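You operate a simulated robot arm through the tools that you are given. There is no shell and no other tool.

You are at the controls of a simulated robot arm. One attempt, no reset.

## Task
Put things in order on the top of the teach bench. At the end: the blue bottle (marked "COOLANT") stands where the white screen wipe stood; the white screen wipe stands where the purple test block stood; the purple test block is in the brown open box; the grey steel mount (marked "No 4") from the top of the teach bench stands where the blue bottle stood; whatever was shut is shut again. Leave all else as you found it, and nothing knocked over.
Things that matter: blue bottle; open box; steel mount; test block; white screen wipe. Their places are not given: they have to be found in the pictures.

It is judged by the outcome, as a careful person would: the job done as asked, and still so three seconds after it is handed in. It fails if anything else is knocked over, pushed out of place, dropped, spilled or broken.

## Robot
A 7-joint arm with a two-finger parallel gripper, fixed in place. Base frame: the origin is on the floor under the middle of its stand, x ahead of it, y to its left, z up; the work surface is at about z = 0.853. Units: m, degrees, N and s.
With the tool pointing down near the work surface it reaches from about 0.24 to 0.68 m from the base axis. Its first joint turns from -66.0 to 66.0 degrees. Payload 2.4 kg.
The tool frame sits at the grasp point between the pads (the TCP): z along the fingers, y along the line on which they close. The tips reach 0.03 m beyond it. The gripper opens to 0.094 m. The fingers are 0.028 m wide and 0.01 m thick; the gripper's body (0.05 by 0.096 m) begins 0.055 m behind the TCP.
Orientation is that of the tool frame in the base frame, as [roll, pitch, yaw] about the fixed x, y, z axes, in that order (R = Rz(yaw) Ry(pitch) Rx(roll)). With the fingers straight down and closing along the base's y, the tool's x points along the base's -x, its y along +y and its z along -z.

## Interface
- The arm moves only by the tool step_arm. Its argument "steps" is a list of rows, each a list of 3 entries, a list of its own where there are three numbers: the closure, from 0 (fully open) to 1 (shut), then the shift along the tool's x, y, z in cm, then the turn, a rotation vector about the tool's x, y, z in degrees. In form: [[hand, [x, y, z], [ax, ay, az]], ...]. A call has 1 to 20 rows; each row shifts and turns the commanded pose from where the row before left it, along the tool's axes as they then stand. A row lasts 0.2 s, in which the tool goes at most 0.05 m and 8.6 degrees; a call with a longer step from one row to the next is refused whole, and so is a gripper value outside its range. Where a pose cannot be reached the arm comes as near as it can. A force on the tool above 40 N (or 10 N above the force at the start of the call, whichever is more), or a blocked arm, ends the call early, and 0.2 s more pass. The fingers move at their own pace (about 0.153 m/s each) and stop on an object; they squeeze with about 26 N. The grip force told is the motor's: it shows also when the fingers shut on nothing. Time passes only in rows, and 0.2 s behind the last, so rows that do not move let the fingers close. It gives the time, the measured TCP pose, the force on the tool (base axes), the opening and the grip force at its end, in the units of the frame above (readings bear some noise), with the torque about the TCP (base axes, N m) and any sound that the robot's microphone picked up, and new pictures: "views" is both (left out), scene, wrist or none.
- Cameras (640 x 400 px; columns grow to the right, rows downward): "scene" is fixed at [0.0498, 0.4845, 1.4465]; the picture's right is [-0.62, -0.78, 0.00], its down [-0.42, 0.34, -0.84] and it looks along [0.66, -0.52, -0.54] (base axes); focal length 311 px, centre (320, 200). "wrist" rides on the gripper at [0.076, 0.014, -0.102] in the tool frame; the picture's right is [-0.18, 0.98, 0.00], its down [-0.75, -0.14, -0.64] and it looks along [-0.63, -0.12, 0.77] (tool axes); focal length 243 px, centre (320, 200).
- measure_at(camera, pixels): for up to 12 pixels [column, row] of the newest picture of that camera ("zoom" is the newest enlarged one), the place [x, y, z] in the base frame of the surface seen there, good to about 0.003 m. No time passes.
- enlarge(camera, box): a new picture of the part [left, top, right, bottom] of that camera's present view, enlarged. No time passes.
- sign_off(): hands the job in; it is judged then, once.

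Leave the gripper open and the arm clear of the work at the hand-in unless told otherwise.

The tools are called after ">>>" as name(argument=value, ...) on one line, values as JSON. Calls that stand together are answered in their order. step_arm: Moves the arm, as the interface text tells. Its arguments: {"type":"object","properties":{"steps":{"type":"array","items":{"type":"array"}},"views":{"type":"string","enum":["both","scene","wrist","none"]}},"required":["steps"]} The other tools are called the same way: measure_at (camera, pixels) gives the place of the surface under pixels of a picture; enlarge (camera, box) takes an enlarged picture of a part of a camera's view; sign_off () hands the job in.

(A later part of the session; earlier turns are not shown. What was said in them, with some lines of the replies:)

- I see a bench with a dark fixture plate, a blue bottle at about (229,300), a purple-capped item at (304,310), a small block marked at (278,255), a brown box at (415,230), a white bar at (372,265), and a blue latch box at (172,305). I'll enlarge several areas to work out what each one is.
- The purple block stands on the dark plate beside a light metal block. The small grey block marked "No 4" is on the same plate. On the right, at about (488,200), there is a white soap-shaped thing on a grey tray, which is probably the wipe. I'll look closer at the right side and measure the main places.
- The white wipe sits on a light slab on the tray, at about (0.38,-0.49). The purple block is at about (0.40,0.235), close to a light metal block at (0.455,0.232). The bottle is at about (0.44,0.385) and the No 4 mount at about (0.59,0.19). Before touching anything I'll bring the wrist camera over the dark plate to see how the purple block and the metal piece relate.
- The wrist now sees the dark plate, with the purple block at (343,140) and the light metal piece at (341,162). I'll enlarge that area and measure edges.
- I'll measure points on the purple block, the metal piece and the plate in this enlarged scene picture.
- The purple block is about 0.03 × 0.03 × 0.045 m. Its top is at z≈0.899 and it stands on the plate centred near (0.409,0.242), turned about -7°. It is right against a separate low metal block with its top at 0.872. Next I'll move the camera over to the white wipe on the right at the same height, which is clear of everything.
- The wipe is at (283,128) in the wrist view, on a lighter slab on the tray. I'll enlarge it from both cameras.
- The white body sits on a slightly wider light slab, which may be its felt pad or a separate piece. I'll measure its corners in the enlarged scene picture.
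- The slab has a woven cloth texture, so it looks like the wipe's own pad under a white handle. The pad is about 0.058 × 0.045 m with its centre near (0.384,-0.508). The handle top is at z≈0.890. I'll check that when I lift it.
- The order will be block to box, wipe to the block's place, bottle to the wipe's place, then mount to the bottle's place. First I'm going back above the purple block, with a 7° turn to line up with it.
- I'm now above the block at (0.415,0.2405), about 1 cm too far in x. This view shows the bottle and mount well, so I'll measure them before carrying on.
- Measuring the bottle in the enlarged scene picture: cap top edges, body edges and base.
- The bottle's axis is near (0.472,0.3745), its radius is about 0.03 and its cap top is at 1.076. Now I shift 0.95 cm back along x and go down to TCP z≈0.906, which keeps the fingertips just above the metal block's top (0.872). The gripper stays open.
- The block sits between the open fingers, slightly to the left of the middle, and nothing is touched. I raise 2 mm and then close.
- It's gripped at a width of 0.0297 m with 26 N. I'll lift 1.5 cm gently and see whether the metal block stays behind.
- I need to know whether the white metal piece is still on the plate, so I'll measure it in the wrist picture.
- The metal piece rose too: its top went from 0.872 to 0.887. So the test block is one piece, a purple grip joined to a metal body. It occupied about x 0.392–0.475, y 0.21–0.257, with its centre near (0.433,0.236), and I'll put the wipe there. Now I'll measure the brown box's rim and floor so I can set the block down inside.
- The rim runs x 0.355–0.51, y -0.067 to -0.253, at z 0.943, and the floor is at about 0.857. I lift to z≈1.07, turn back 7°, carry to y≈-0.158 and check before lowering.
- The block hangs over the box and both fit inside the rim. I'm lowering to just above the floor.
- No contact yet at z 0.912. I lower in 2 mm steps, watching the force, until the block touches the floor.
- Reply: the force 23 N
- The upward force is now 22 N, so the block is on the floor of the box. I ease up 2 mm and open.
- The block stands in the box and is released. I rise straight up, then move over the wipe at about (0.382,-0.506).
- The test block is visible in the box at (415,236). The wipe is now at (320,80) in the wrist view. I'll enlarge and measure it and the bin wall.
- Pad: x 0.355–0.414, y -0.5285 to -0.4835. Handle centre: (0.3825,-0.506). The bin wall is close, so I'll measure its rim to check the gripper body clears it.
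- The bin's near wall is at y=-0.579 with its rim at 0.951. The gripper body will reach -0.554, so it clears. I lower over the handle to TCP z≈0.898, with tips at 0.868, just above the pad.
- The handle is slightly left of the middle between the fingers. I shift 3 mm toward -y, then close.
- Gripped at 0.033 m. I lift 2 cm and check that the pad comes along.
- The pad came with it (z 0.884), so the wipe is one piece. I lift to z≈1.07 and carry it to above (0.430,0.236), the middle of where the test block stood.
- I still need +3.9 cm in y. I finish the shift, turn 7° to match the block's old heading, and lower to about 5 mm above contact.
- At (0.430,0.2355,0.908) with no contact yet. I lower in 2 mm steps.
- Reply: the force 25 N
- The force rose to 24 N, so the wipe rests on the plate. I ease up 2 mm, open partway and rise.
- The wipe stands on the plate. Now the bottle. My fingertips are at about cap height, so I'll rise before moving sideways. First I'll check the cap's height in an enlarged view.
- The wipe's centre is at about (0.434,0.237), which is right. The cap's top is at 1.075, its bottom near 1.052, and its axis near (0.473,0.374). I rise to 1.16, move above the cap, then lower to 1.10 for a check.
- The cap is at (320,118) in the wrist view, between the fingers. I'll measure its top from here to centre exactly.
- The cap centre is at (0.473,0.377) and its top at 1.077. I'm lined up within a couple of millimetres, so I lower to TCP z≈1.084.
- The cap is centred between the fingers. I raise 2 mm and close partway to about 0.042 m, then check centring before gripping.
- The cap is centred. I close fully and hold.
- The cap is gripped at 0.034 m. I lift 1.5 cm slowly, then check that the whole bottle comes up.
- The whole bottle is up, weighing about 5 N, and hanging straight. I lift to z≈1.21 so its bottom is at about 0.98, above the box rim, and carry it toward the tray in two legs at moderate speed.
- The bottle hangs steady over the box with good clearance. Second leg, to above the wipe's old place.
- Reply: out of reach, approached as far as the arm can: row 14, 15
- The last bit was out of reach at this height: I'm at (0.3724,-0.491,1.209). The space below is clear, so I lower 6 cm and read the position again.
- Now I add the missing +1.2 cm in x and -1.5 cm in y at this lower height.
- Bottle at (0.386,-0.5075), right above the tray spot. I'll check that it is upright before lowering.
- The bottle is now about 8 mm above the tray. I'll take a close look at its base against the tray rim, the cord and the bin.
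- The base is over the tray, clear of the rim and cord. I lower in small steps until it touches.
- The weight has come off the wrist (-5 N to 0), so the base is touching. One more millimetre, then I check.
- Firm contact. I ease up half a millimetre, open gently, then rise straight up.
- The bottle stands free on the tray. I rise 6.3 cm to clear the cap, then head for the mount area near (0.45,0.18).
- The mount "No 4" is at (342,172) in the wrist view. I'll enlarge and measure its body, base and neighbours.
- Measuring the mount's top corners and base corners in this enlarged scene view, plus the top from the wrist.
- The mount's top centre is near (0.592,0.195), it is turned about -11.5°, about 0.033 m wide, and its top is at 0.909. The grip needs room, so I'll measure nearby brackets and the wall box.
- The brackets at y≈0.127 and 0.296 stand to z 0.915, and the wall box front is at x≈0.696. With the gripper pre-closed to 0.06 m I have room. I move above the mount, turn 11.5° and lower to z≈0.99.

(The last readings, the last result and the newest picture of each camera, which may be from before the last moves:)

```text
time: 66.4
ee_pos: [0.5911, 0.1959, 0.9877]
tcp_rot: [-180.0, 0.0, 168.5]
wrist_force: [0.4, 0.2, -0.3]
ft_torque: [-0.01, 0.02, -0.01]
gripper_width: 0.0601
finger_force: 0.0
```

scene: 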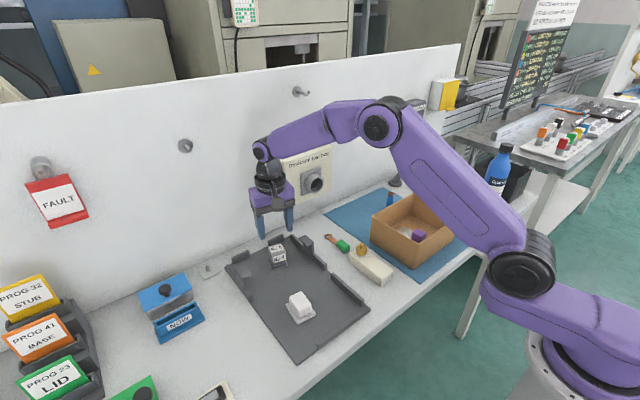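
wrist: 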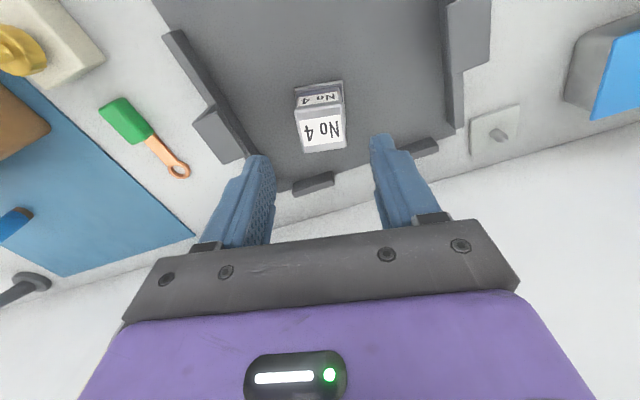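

It's lined up, with the mount at (321,115) between the fingers. I lower to TCP z≈0.903.

>>> step_arm(steps=[[0.36, [0, 0, 3.0], [0, 0, 0]], [0.36, [0, 0, 2.7], [0, 0, 0]], [0.36, [0, 0, 1.8], [0, 0, 0]], [0.36, [0, 0, 0.9], [0, 0, 0]], [0.36, [0, 0, 0], [0, 0, 0]]])

>>> enlarge(camera="wrist", box=[200, 90, 440, 250])

```text
time: 67.6
ee_pos: [0.5916, 0.1948, 0.9051]
tcp_rot: [-180.0, 0.0, 168.5]
wrist_force: [0.1, -0.2, -0.3]
ft_torque: [-0.02, 0.01, 0.0]
gripper_width: 0.06
finger_force: 0.1
```

scene: 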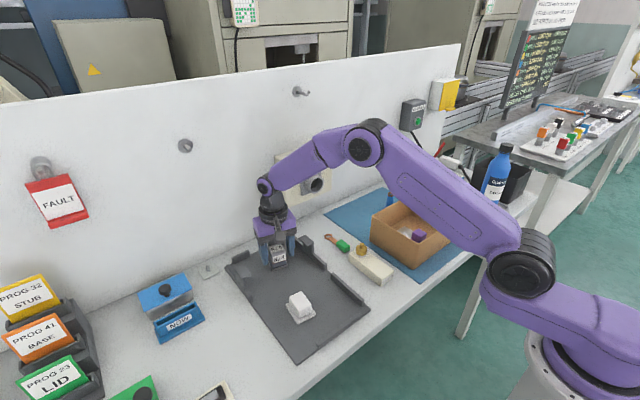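
wrist: 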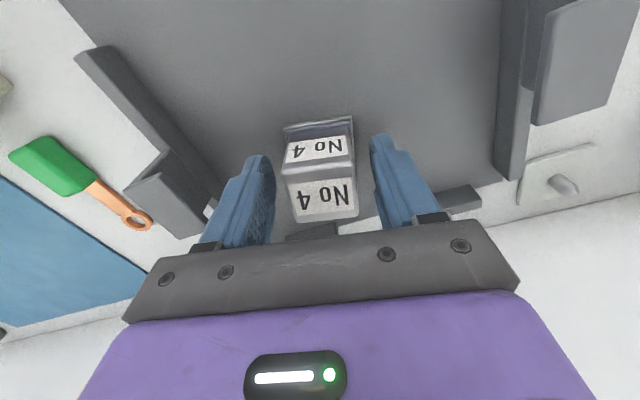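

```text
2.50 times, centred on (320, 170) of wrist
```

zoom: 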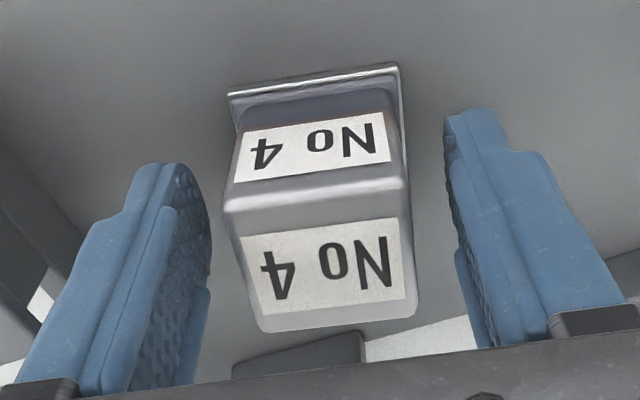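

The mount is centred between the fingers, tips above its base flange. I close and hold.

>>> step_arm(steps=[[0.5, [0, 0, 0], [0, 0, 0]], [0.6, [0, 0, 0], [0, 0, 0]], [1, [0, 0, 0], [0, 0, 0]], [1, [0, 0, 0], [0, 0, 0]], [1, [0, 0, 0], [0, 0, 0]]], views="none")

>>> step_arm(steps=[[1, [0, 0, -0.5], [0, 0, 0]], [1, [0, 0, -0.5], [0, 0, 0]], [1, [0, 0, -0.5], [0, 0, 0]], [1, [0, 0, 0], [0, 0, 0]]])

```text
time: 68.8
ee_pos: [0.5907, 0.1943, 0.9066]
tcp_rot: [179.9, -0.1, 168.5]
wrist_force: [0.7, 0.4, 1.4]
ft_torque: [0.1, -0.05, -0.02]
gripper_width: 0.0421
finger_force: 25.7
```

```text
time: 69.8
ee_pos: [0.5908, 0.1947, 0.9201]
tcp_rot: [179.9, 0.0, 168.5]
wrist_force: [-0.5, 0.1, -3.4]
ft_torque: [0.01, 0.01, 0.01]
gripper_width: 0.0423
finger_force: 26.1
```

scene: 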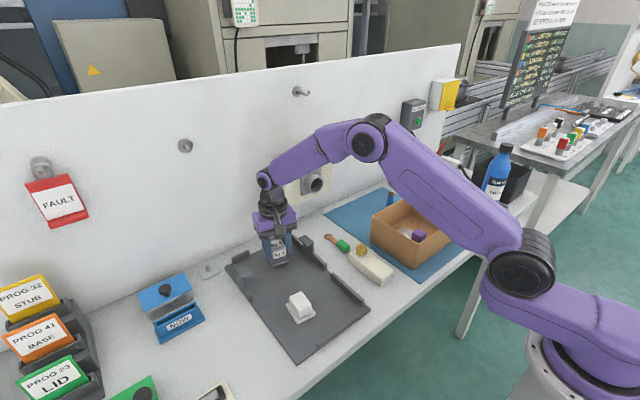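
wrist: 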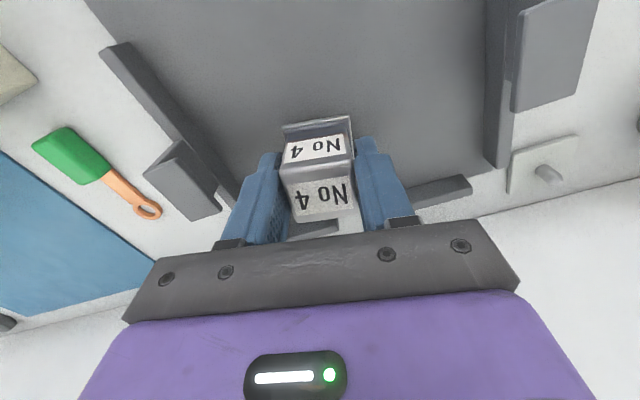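

Lifted with about 3.4 N of weight. The width is 0.042 m, more than I measured for the body, so I'll look closely at how it is held.

>>> enlarge(camera="wrist", box=[230, 100, 410, 250])

>>> enlarge(camera="scene", box=[245, 205, 315, 275])

>>> measure_at(camera="wrist", pixels=[[285, 128], [350, 118], [318, 130], [290, 175], [348, 170], [318, 195], [300, 215], [350, 210]])

```text
2.67 times, centred on (320, 175) of wrist
```

zoom: 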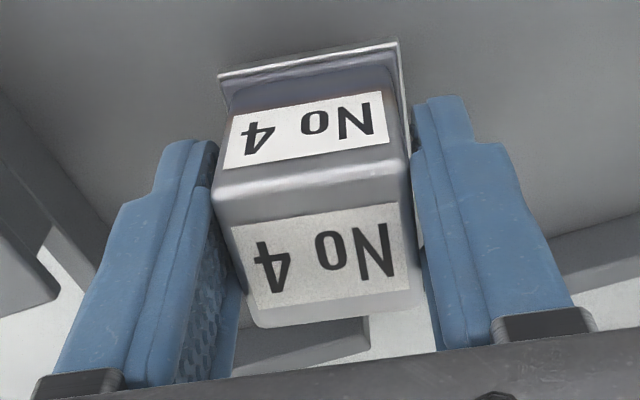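

```text
5.71 times, centred on (280, 240) of scene
```

zoom: 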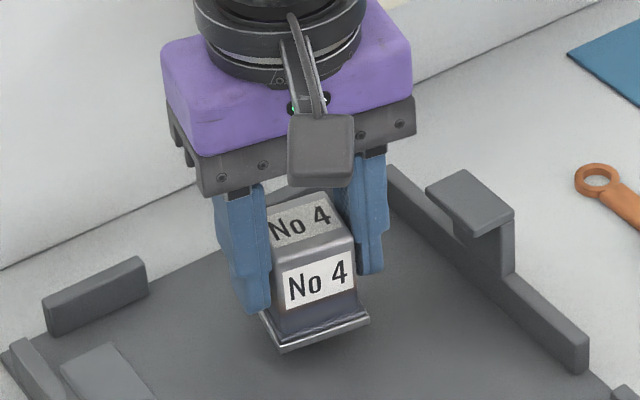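

```text
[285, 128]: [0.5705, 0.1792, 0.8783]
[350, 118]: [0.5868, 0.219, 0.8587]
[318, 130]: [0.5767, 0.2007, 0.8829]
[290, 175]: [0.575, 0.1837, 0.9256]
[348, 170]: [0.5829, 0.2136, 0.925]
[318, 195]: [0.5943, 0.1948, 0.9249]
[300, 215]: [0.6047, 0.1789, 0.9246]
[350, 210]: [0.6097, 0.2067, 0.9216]
```

The mount is held near its slightly flared lower part, level and steady: its top rose from 0.909 to 0.925. Before going to the bottle's old place at (0.473,0.3765) I'll measure the "NOW" rack nearby for finger clearance.

>>> measure_at(camera="scene", pixels=[[204, 323], [163, 343], [160, 330], [195, 306], [202, 316], [180, 322], [175, 290], [152, 306], [128, 385], [230, 340]])

>>> step_arm(steps=[[1, [0, 0, -2.0], [0, 0, 0]], [1, [0, 0, -3.0], [0, 0, 0]], [1, [0, 0, -3.0], [0, 0, 0]], [1, [0, 0, -2.0], [0, 0, -4]], [1, [0, 0, 0], [0, 0, -4]], [1, [0, 0, 0], [0, 0, -3.5]], [1, [0, 0, 0], [0, 0, 0]]])

```text
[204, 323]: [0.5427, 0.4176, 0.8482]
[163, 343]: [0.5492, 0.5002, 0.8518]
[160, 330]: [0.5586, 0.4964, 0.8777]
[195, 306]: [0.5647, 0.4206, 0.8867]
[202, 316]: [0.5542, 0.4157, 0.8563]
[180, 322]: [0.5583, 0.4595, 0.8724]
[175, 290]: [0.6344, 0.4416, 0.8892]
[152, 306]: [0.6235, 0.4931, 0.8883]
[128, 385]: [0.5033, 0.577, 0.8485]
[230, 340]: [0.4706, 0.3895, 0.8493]
```

```text
time: 71.4
ee_pos: [0.5903, 0.1946, 1.0186]
tcp_rot: [-180.0, 0.1, -179.9]
wrist_force: [0.6, 0.1, -2.3]
ft_torque: [-0.03, 0.07, -0.01]
gripper_width: 0.0419
finger_force: 25.7
```

scene: 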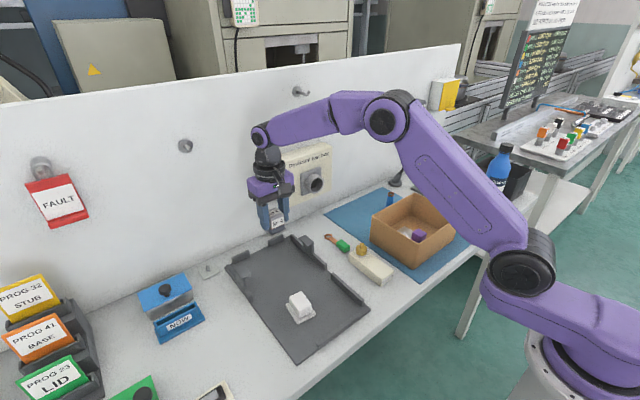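
wrist: 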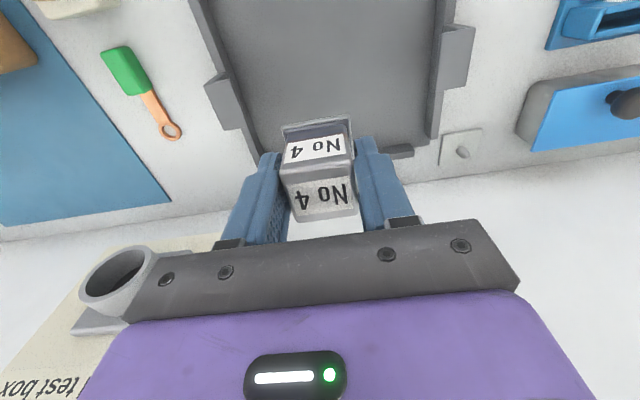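

The NOW rack begins at x≈0.543, well clear of the target. I carry the mount to above (0.472,0.376) at z≈1.02.

>>> step_arm(steps=[[1, [0.8, 1.2, 0], [0, 0, 0]], [1, [1.5, 2.3, 0], [0, 0, 0]], [1, [1.8, 2.8, 0], [0, 0, 0]], [1, [1.8, 2.8, 0], [0, 0, 0]], [1, [1.8, 2.8, 0], [0, 0, 0]], [1, [1.8, 2.8, 0], [0, 0, 0]], [1, [1.5, 2.2, 0], [0, 0, 0]], [1, [0.8, 1.2, 0], [0, 0, 0]], [1, [0, 0, 0], [0, 0, 0]], [1, [0, 0, 0], [0, 0, 0]]])

```text
time: 73.6
ee_pos: [0.4737, 0.3751, 1.0222]
tcp_rot: [-180.0, 0.0, 179.9]
wrist_force: [0.8, -0.7, -2.7]
ft_torque: [0.02, 0.01, 0.03]
gripper_width: 0.0422
finger_force: 25.5
```

scene: 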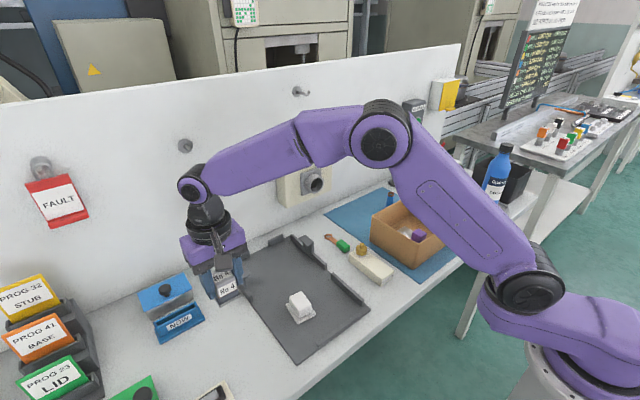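
wrist: 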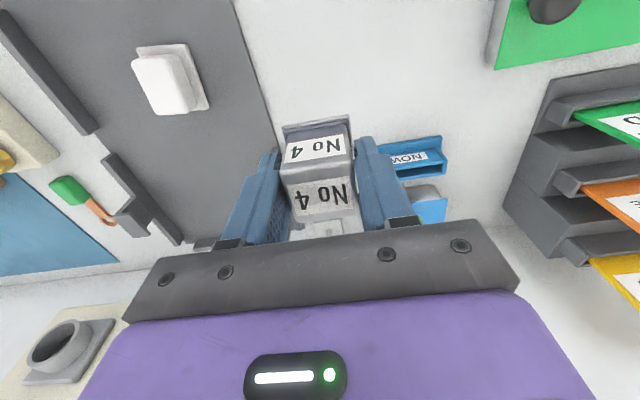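

I'm over the spot. I lower to z≈0.911, a few millimetres above the bench.

>>> step_arm(steps=[[1, [0.1, 0.1, 2.5], [0, 0, 0]], [1, [0, 0, 3.0], [0, 0, 0]], [1, [0, 0, 3.0], [0, 0, 0]], [1, [0, 0, 1.6], [0, 0, 0]], [1, [0, 0, 0.9], [0, 0, 0]], [1, [0, 0, 0], [0, 0, 0]]])

>>> enlarge(camera="scene", box=[180, 250, 290, 360])

```text
time: 75.0
ee_pos: [0.4714, 0.3757, 0.909]
tcp_rot: [179.9, 0.0, 180.0]
wrist_force: [0.9, -0.5, -1.7]
ft_torque: [0.01, 0.0, 0.01]
gripper_width: 0.0423
finger_force: 26.2
```

scene: 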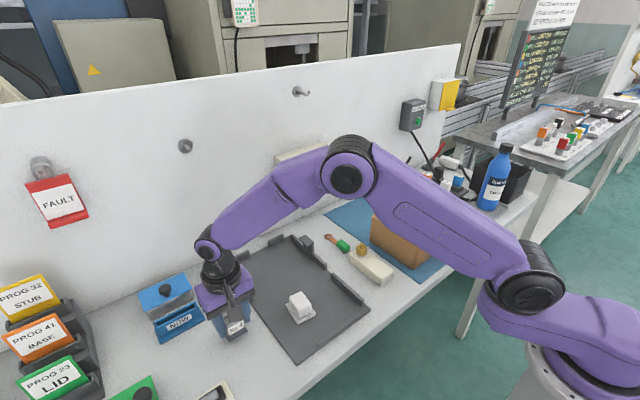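
wrist: 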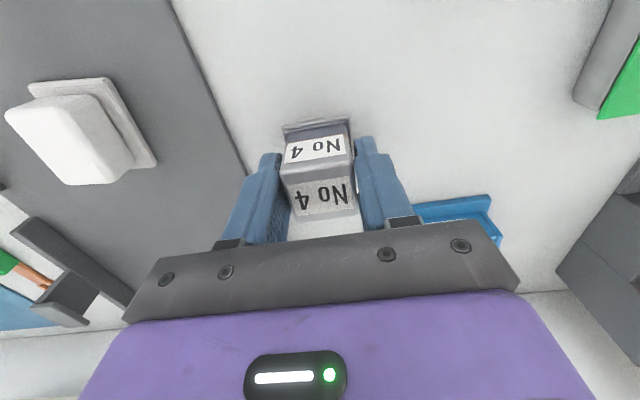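

```text
3.64 times, centred on (235, 305) of scene
```

zoom: 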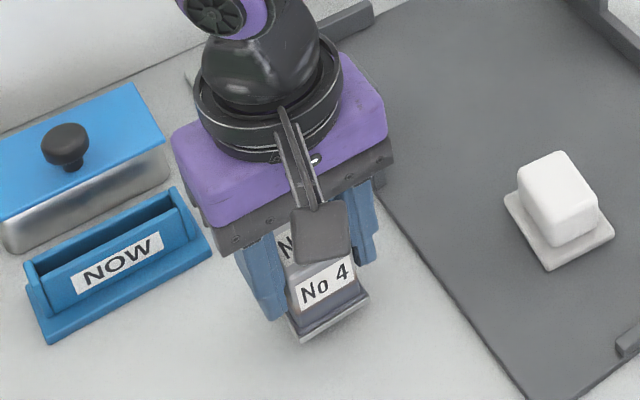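

A small gap remains under the mount, with no contact yet. I lower in 2 mm steps.

>>> step_arm(steps=[[1, [0, 0, 0.2], [0, 0, 0]], [1, [0, 0, 0.2], [0, 0, 0]], [1, [0, 0, 0.1], [0, 0, 0]], [1, [0, 0, 0], [0, 0, 0]]], views="none")

```text
time: 76.0
ee_pos: [0.4702, 0.3765, 0.9043]
tcp_rot: [-179.9, -0.1, 180.0]
wrist_force: [0.3, 0.9, -2.6]
ft_torque: [0.02, 0.01, 0.02]
gripper_width: 0.0419
finger_force: 26.0
```

>>> step_arm(steps=[[1, [0, 0, 0.15], [0, 0, 0]], [1, [0, 0, 0.1], [0, 0, 0]], [1, [0, 0, 0], [0, 0, 0]]], views="none")

```text
time: 76.8
ee_pos: [0.4707, 0.3763, 0.9023]
tcp_rot: [180.0, 0.0, -180.0]
wrist_force: [-0.1, -0.5, -1.8]
ft_torque: [-0.02, 0.02, 0.02]
gripper_width: 0.0418
finger_force: 26.0
```

Still hanging free, so I continue down in 1 mm steps.

>>> step_arm(steps=[[1, [0, 0, 0.1], [0, 0, 0]], [1, [0, 0, 0.1], [0, 0, 0]], [1, [0, 0, 0], [0, 0, 0]]], views="none")

```text
time: 77.6
ee_pos: [0.4718, 0.3767, 0.8999]
tcp_rot: [180.0, 0.1, 180.0]
wrist_force: [-0.5, 0.2, -2.9]
ft_torque: [-0.02, 0.01, 0.02]
gripper_width: 0.0421
finger_force: 26.0
```

>>> step_arm(steps=[[1, [0, 0, 0.1], [0, 0, 0]], [1, [0, 0, 0.1], [0, 0, 0]], [1, [0, 0, 0], [0, 0, 0]]], views="scene")

>>> enlarge(camera="scene", box=[200, 295, 270, 355])

```text
time: 78.4
ee_pos: [0.4716, 0.3759, 0.899]
tcp_rot: [179.9, 0.1, -179.9]
wrist_force: [-2.7, -0.5, 6.4]
ft_torque: [-0.04, 0.16, -0.02]
gripper_width: 0.0421
finger_force: 26.4
```

scene: 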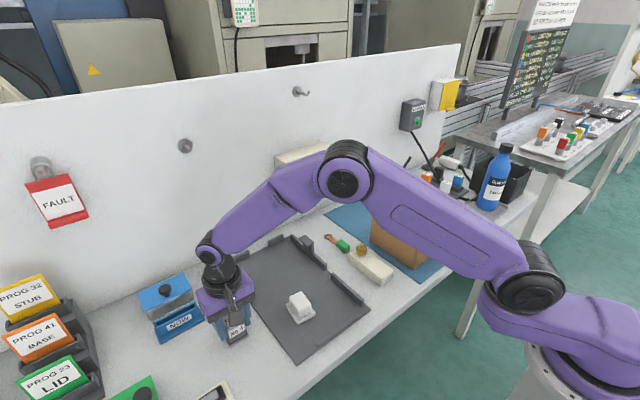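

```text
6.67 times, centred on (235, 325) of scene
```

zoom: 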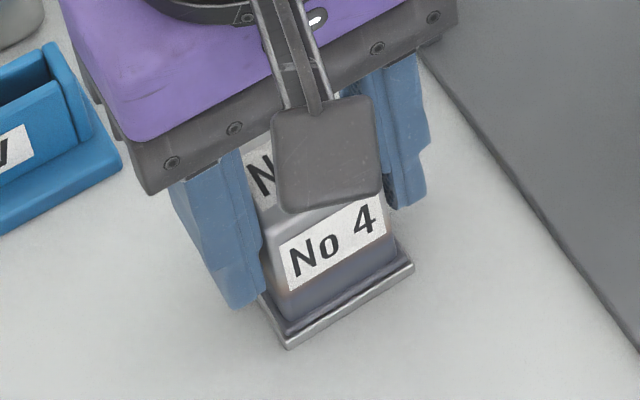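

The force is now +6.4 N, so the mount rests on the bench. I open and rise straight up clear of it.

>>> step_arm(steps=[[1, [0, 0, -0.05], [0, 0, 0]], [0.5, [0, 0, 0], [0, 0, 0]], [0.4, [0, 0, 0], [0, 0, 0]], [0.25, [0, 0, 0], [0, 0, 0]], [0.25, [0, 0, 0], [0, 0, 0]], [0.25, [0, 0, -1.0], [0, 0, 0]], [0.25, [0, 0, -3.0], [0, 0, 0]], [0.25, [0, 0, -4.5], [0, 0, 0]], [0.25, [0, 0, -4.5], [0, 0, 0]], [0, [0, 0, -4.5], [0, 0, 0]], [0, [0, 0, -2.0], [0, 0, 0]], [0, [0, 0, 0], [0, 0, 0]]])

```text
time: 81.0
ee_pos: [0.4734, 0.3757, 1.0965]
tcp_rot: [-180.0, 0.0, 180.0]
wrist_force: [-0.5, 0.5, -0.3]
ft_torque: [-0.02, 0.02, 0.03]
gripper_width: 0.0942
finger_force: 0.1
```

scene: 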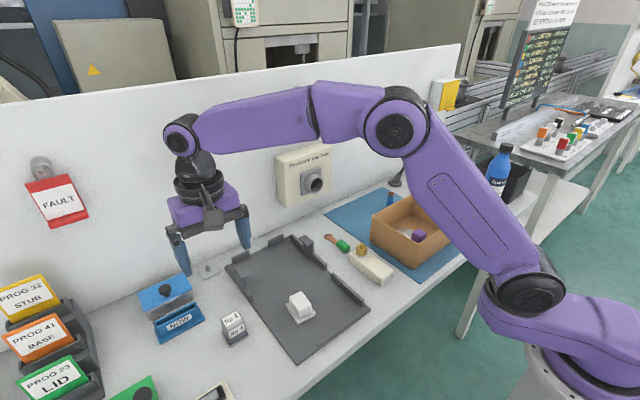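
wrist: 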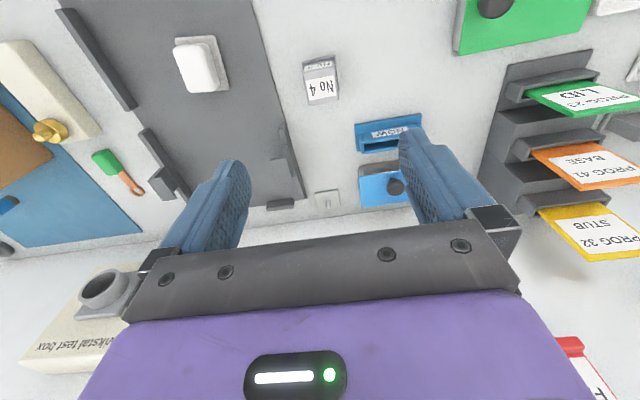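

The mount stands upright where the bottle was. I'm moving the arm back near its starting pose, clear of the work, for a final check.

>>> step_arm(steps=[[0, [1.48, -4.43, -0.95], [0, 0, 0]], [0, [1.48, -4.43, -0.95], [0, 0, 0]], [0, [1.48, -4.43, -0.95], [0, 0, 0]], [0, [1.48, -4.43, -0.95], [0, 0, 0]], [0, [1.48, -4.43, -0.95], [0, 0, 0]], [0, [1.48, -4.43, -0.95], [0, 0, 0]], [0, [1.48, -4.43, -0.95], [0, 0, 0]], [0, [1.48, -4.43, -0.95], [0, 0, 0]], [0, [1.48, -4.43, -0.95], [0, 0, 0]], [0, [1.48, -4.43, -0.95], [0, 0, 0]], [0, [0, 0, 0], [0, 0, 0]]])

>>> enlarge(camera="scene", box=[140, 230, 400, 370])

>>> enlarge(camera="scene", box=[360, 130, 560, 280])

>>> measure_at(camera="scene", pixels=[[232, 322], [298, 298], [418, 236], [405, 231], [491, 195], [503, 147]])

```text
time: 83.4
ee_pos: [0.3233, -0.0688, 1.188]
tcp_rot: [180.0, 0.1, -180.0]
wrist_force: [-0.3, 0.9, -0.1]
ft_torque: [-0.01, 0.02, -0.05]
gripper_width: 0.0941
finger_force: 0.1
```

scene: 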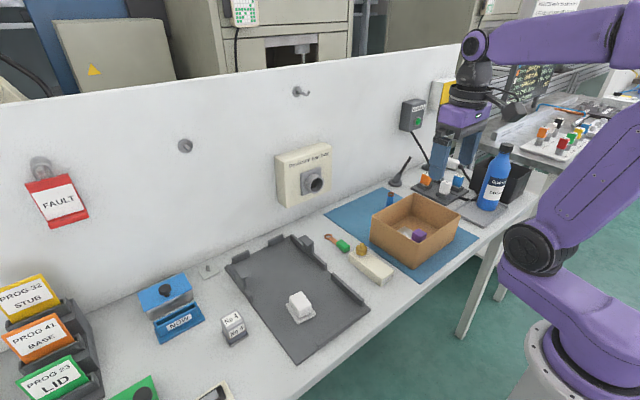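
wrist: 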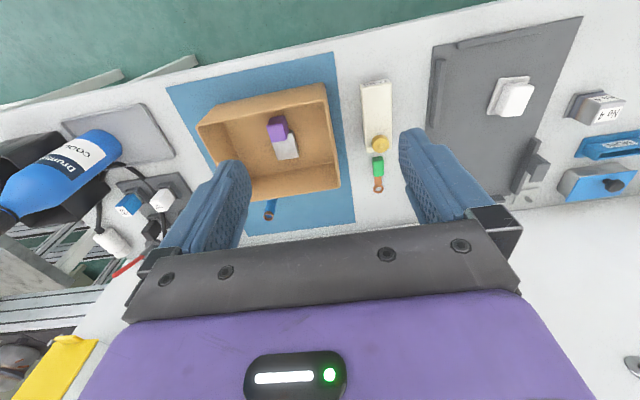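

```text
2.46 times, centred on (270, 300) of scene
```

zoom: 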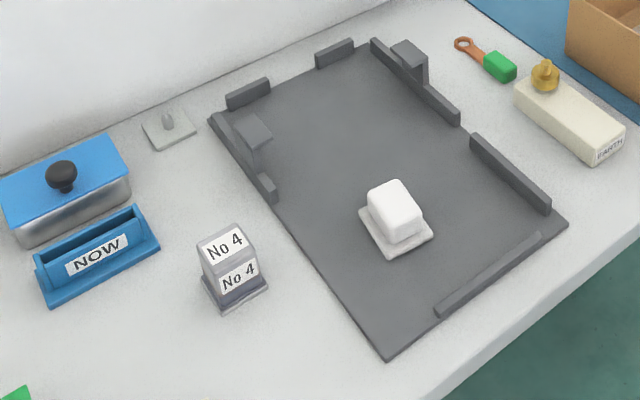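

```text
2.67 times, centred on (460, 205) of scene
```

zoom: 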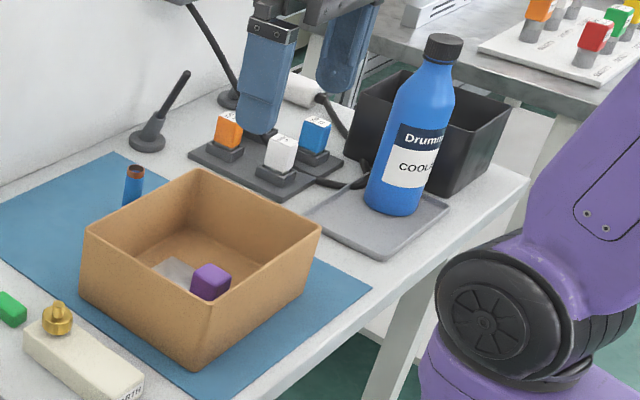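

```text
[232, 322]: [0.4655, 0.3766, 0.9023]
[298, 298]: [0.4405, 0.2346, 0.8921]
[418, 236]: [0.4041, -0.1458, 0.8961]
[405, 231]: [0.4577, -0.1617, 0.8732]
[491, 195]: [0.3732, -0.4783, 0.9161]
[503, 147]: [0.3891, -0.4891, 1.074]
```

Everything reads as asked:
- The bottle stands on the tray where the wipe was.
- The wipe stands on the plate where the test block was.
- The test block is in the brown box.
- The No 4 mount stands where the bottle was.
- The blue lidded box was never opened and is still shut.

Nothing else has moved, the gripper is open and the arm is clear. I'm handing in.

>>> sign_off()

```text
The job is handed in.
```

The job is done and handed in, and nothing was knocked over or moved out of place in the final pictures.

- **Blue bottle ("COOLANT"):** it stands upright on the grey tray where the white screen wipe stood.
- **White screen wipe:** it stands on the dark plate, centred where the test block stood. Its woven cloth pad is part of it and moved with it.
- **Purple test block:** it sits upright inside the brown box. The light metal block beside the purple part turned out to be joined to it, so both are in the box.
- **Steel mount ("No 4"):** it stands on the bench where the bottle stood.
- **Shut things:** the blue lidded box was never opened and is still shut.

The gripper is open and the arm is back near its starting pose, clear of the work.
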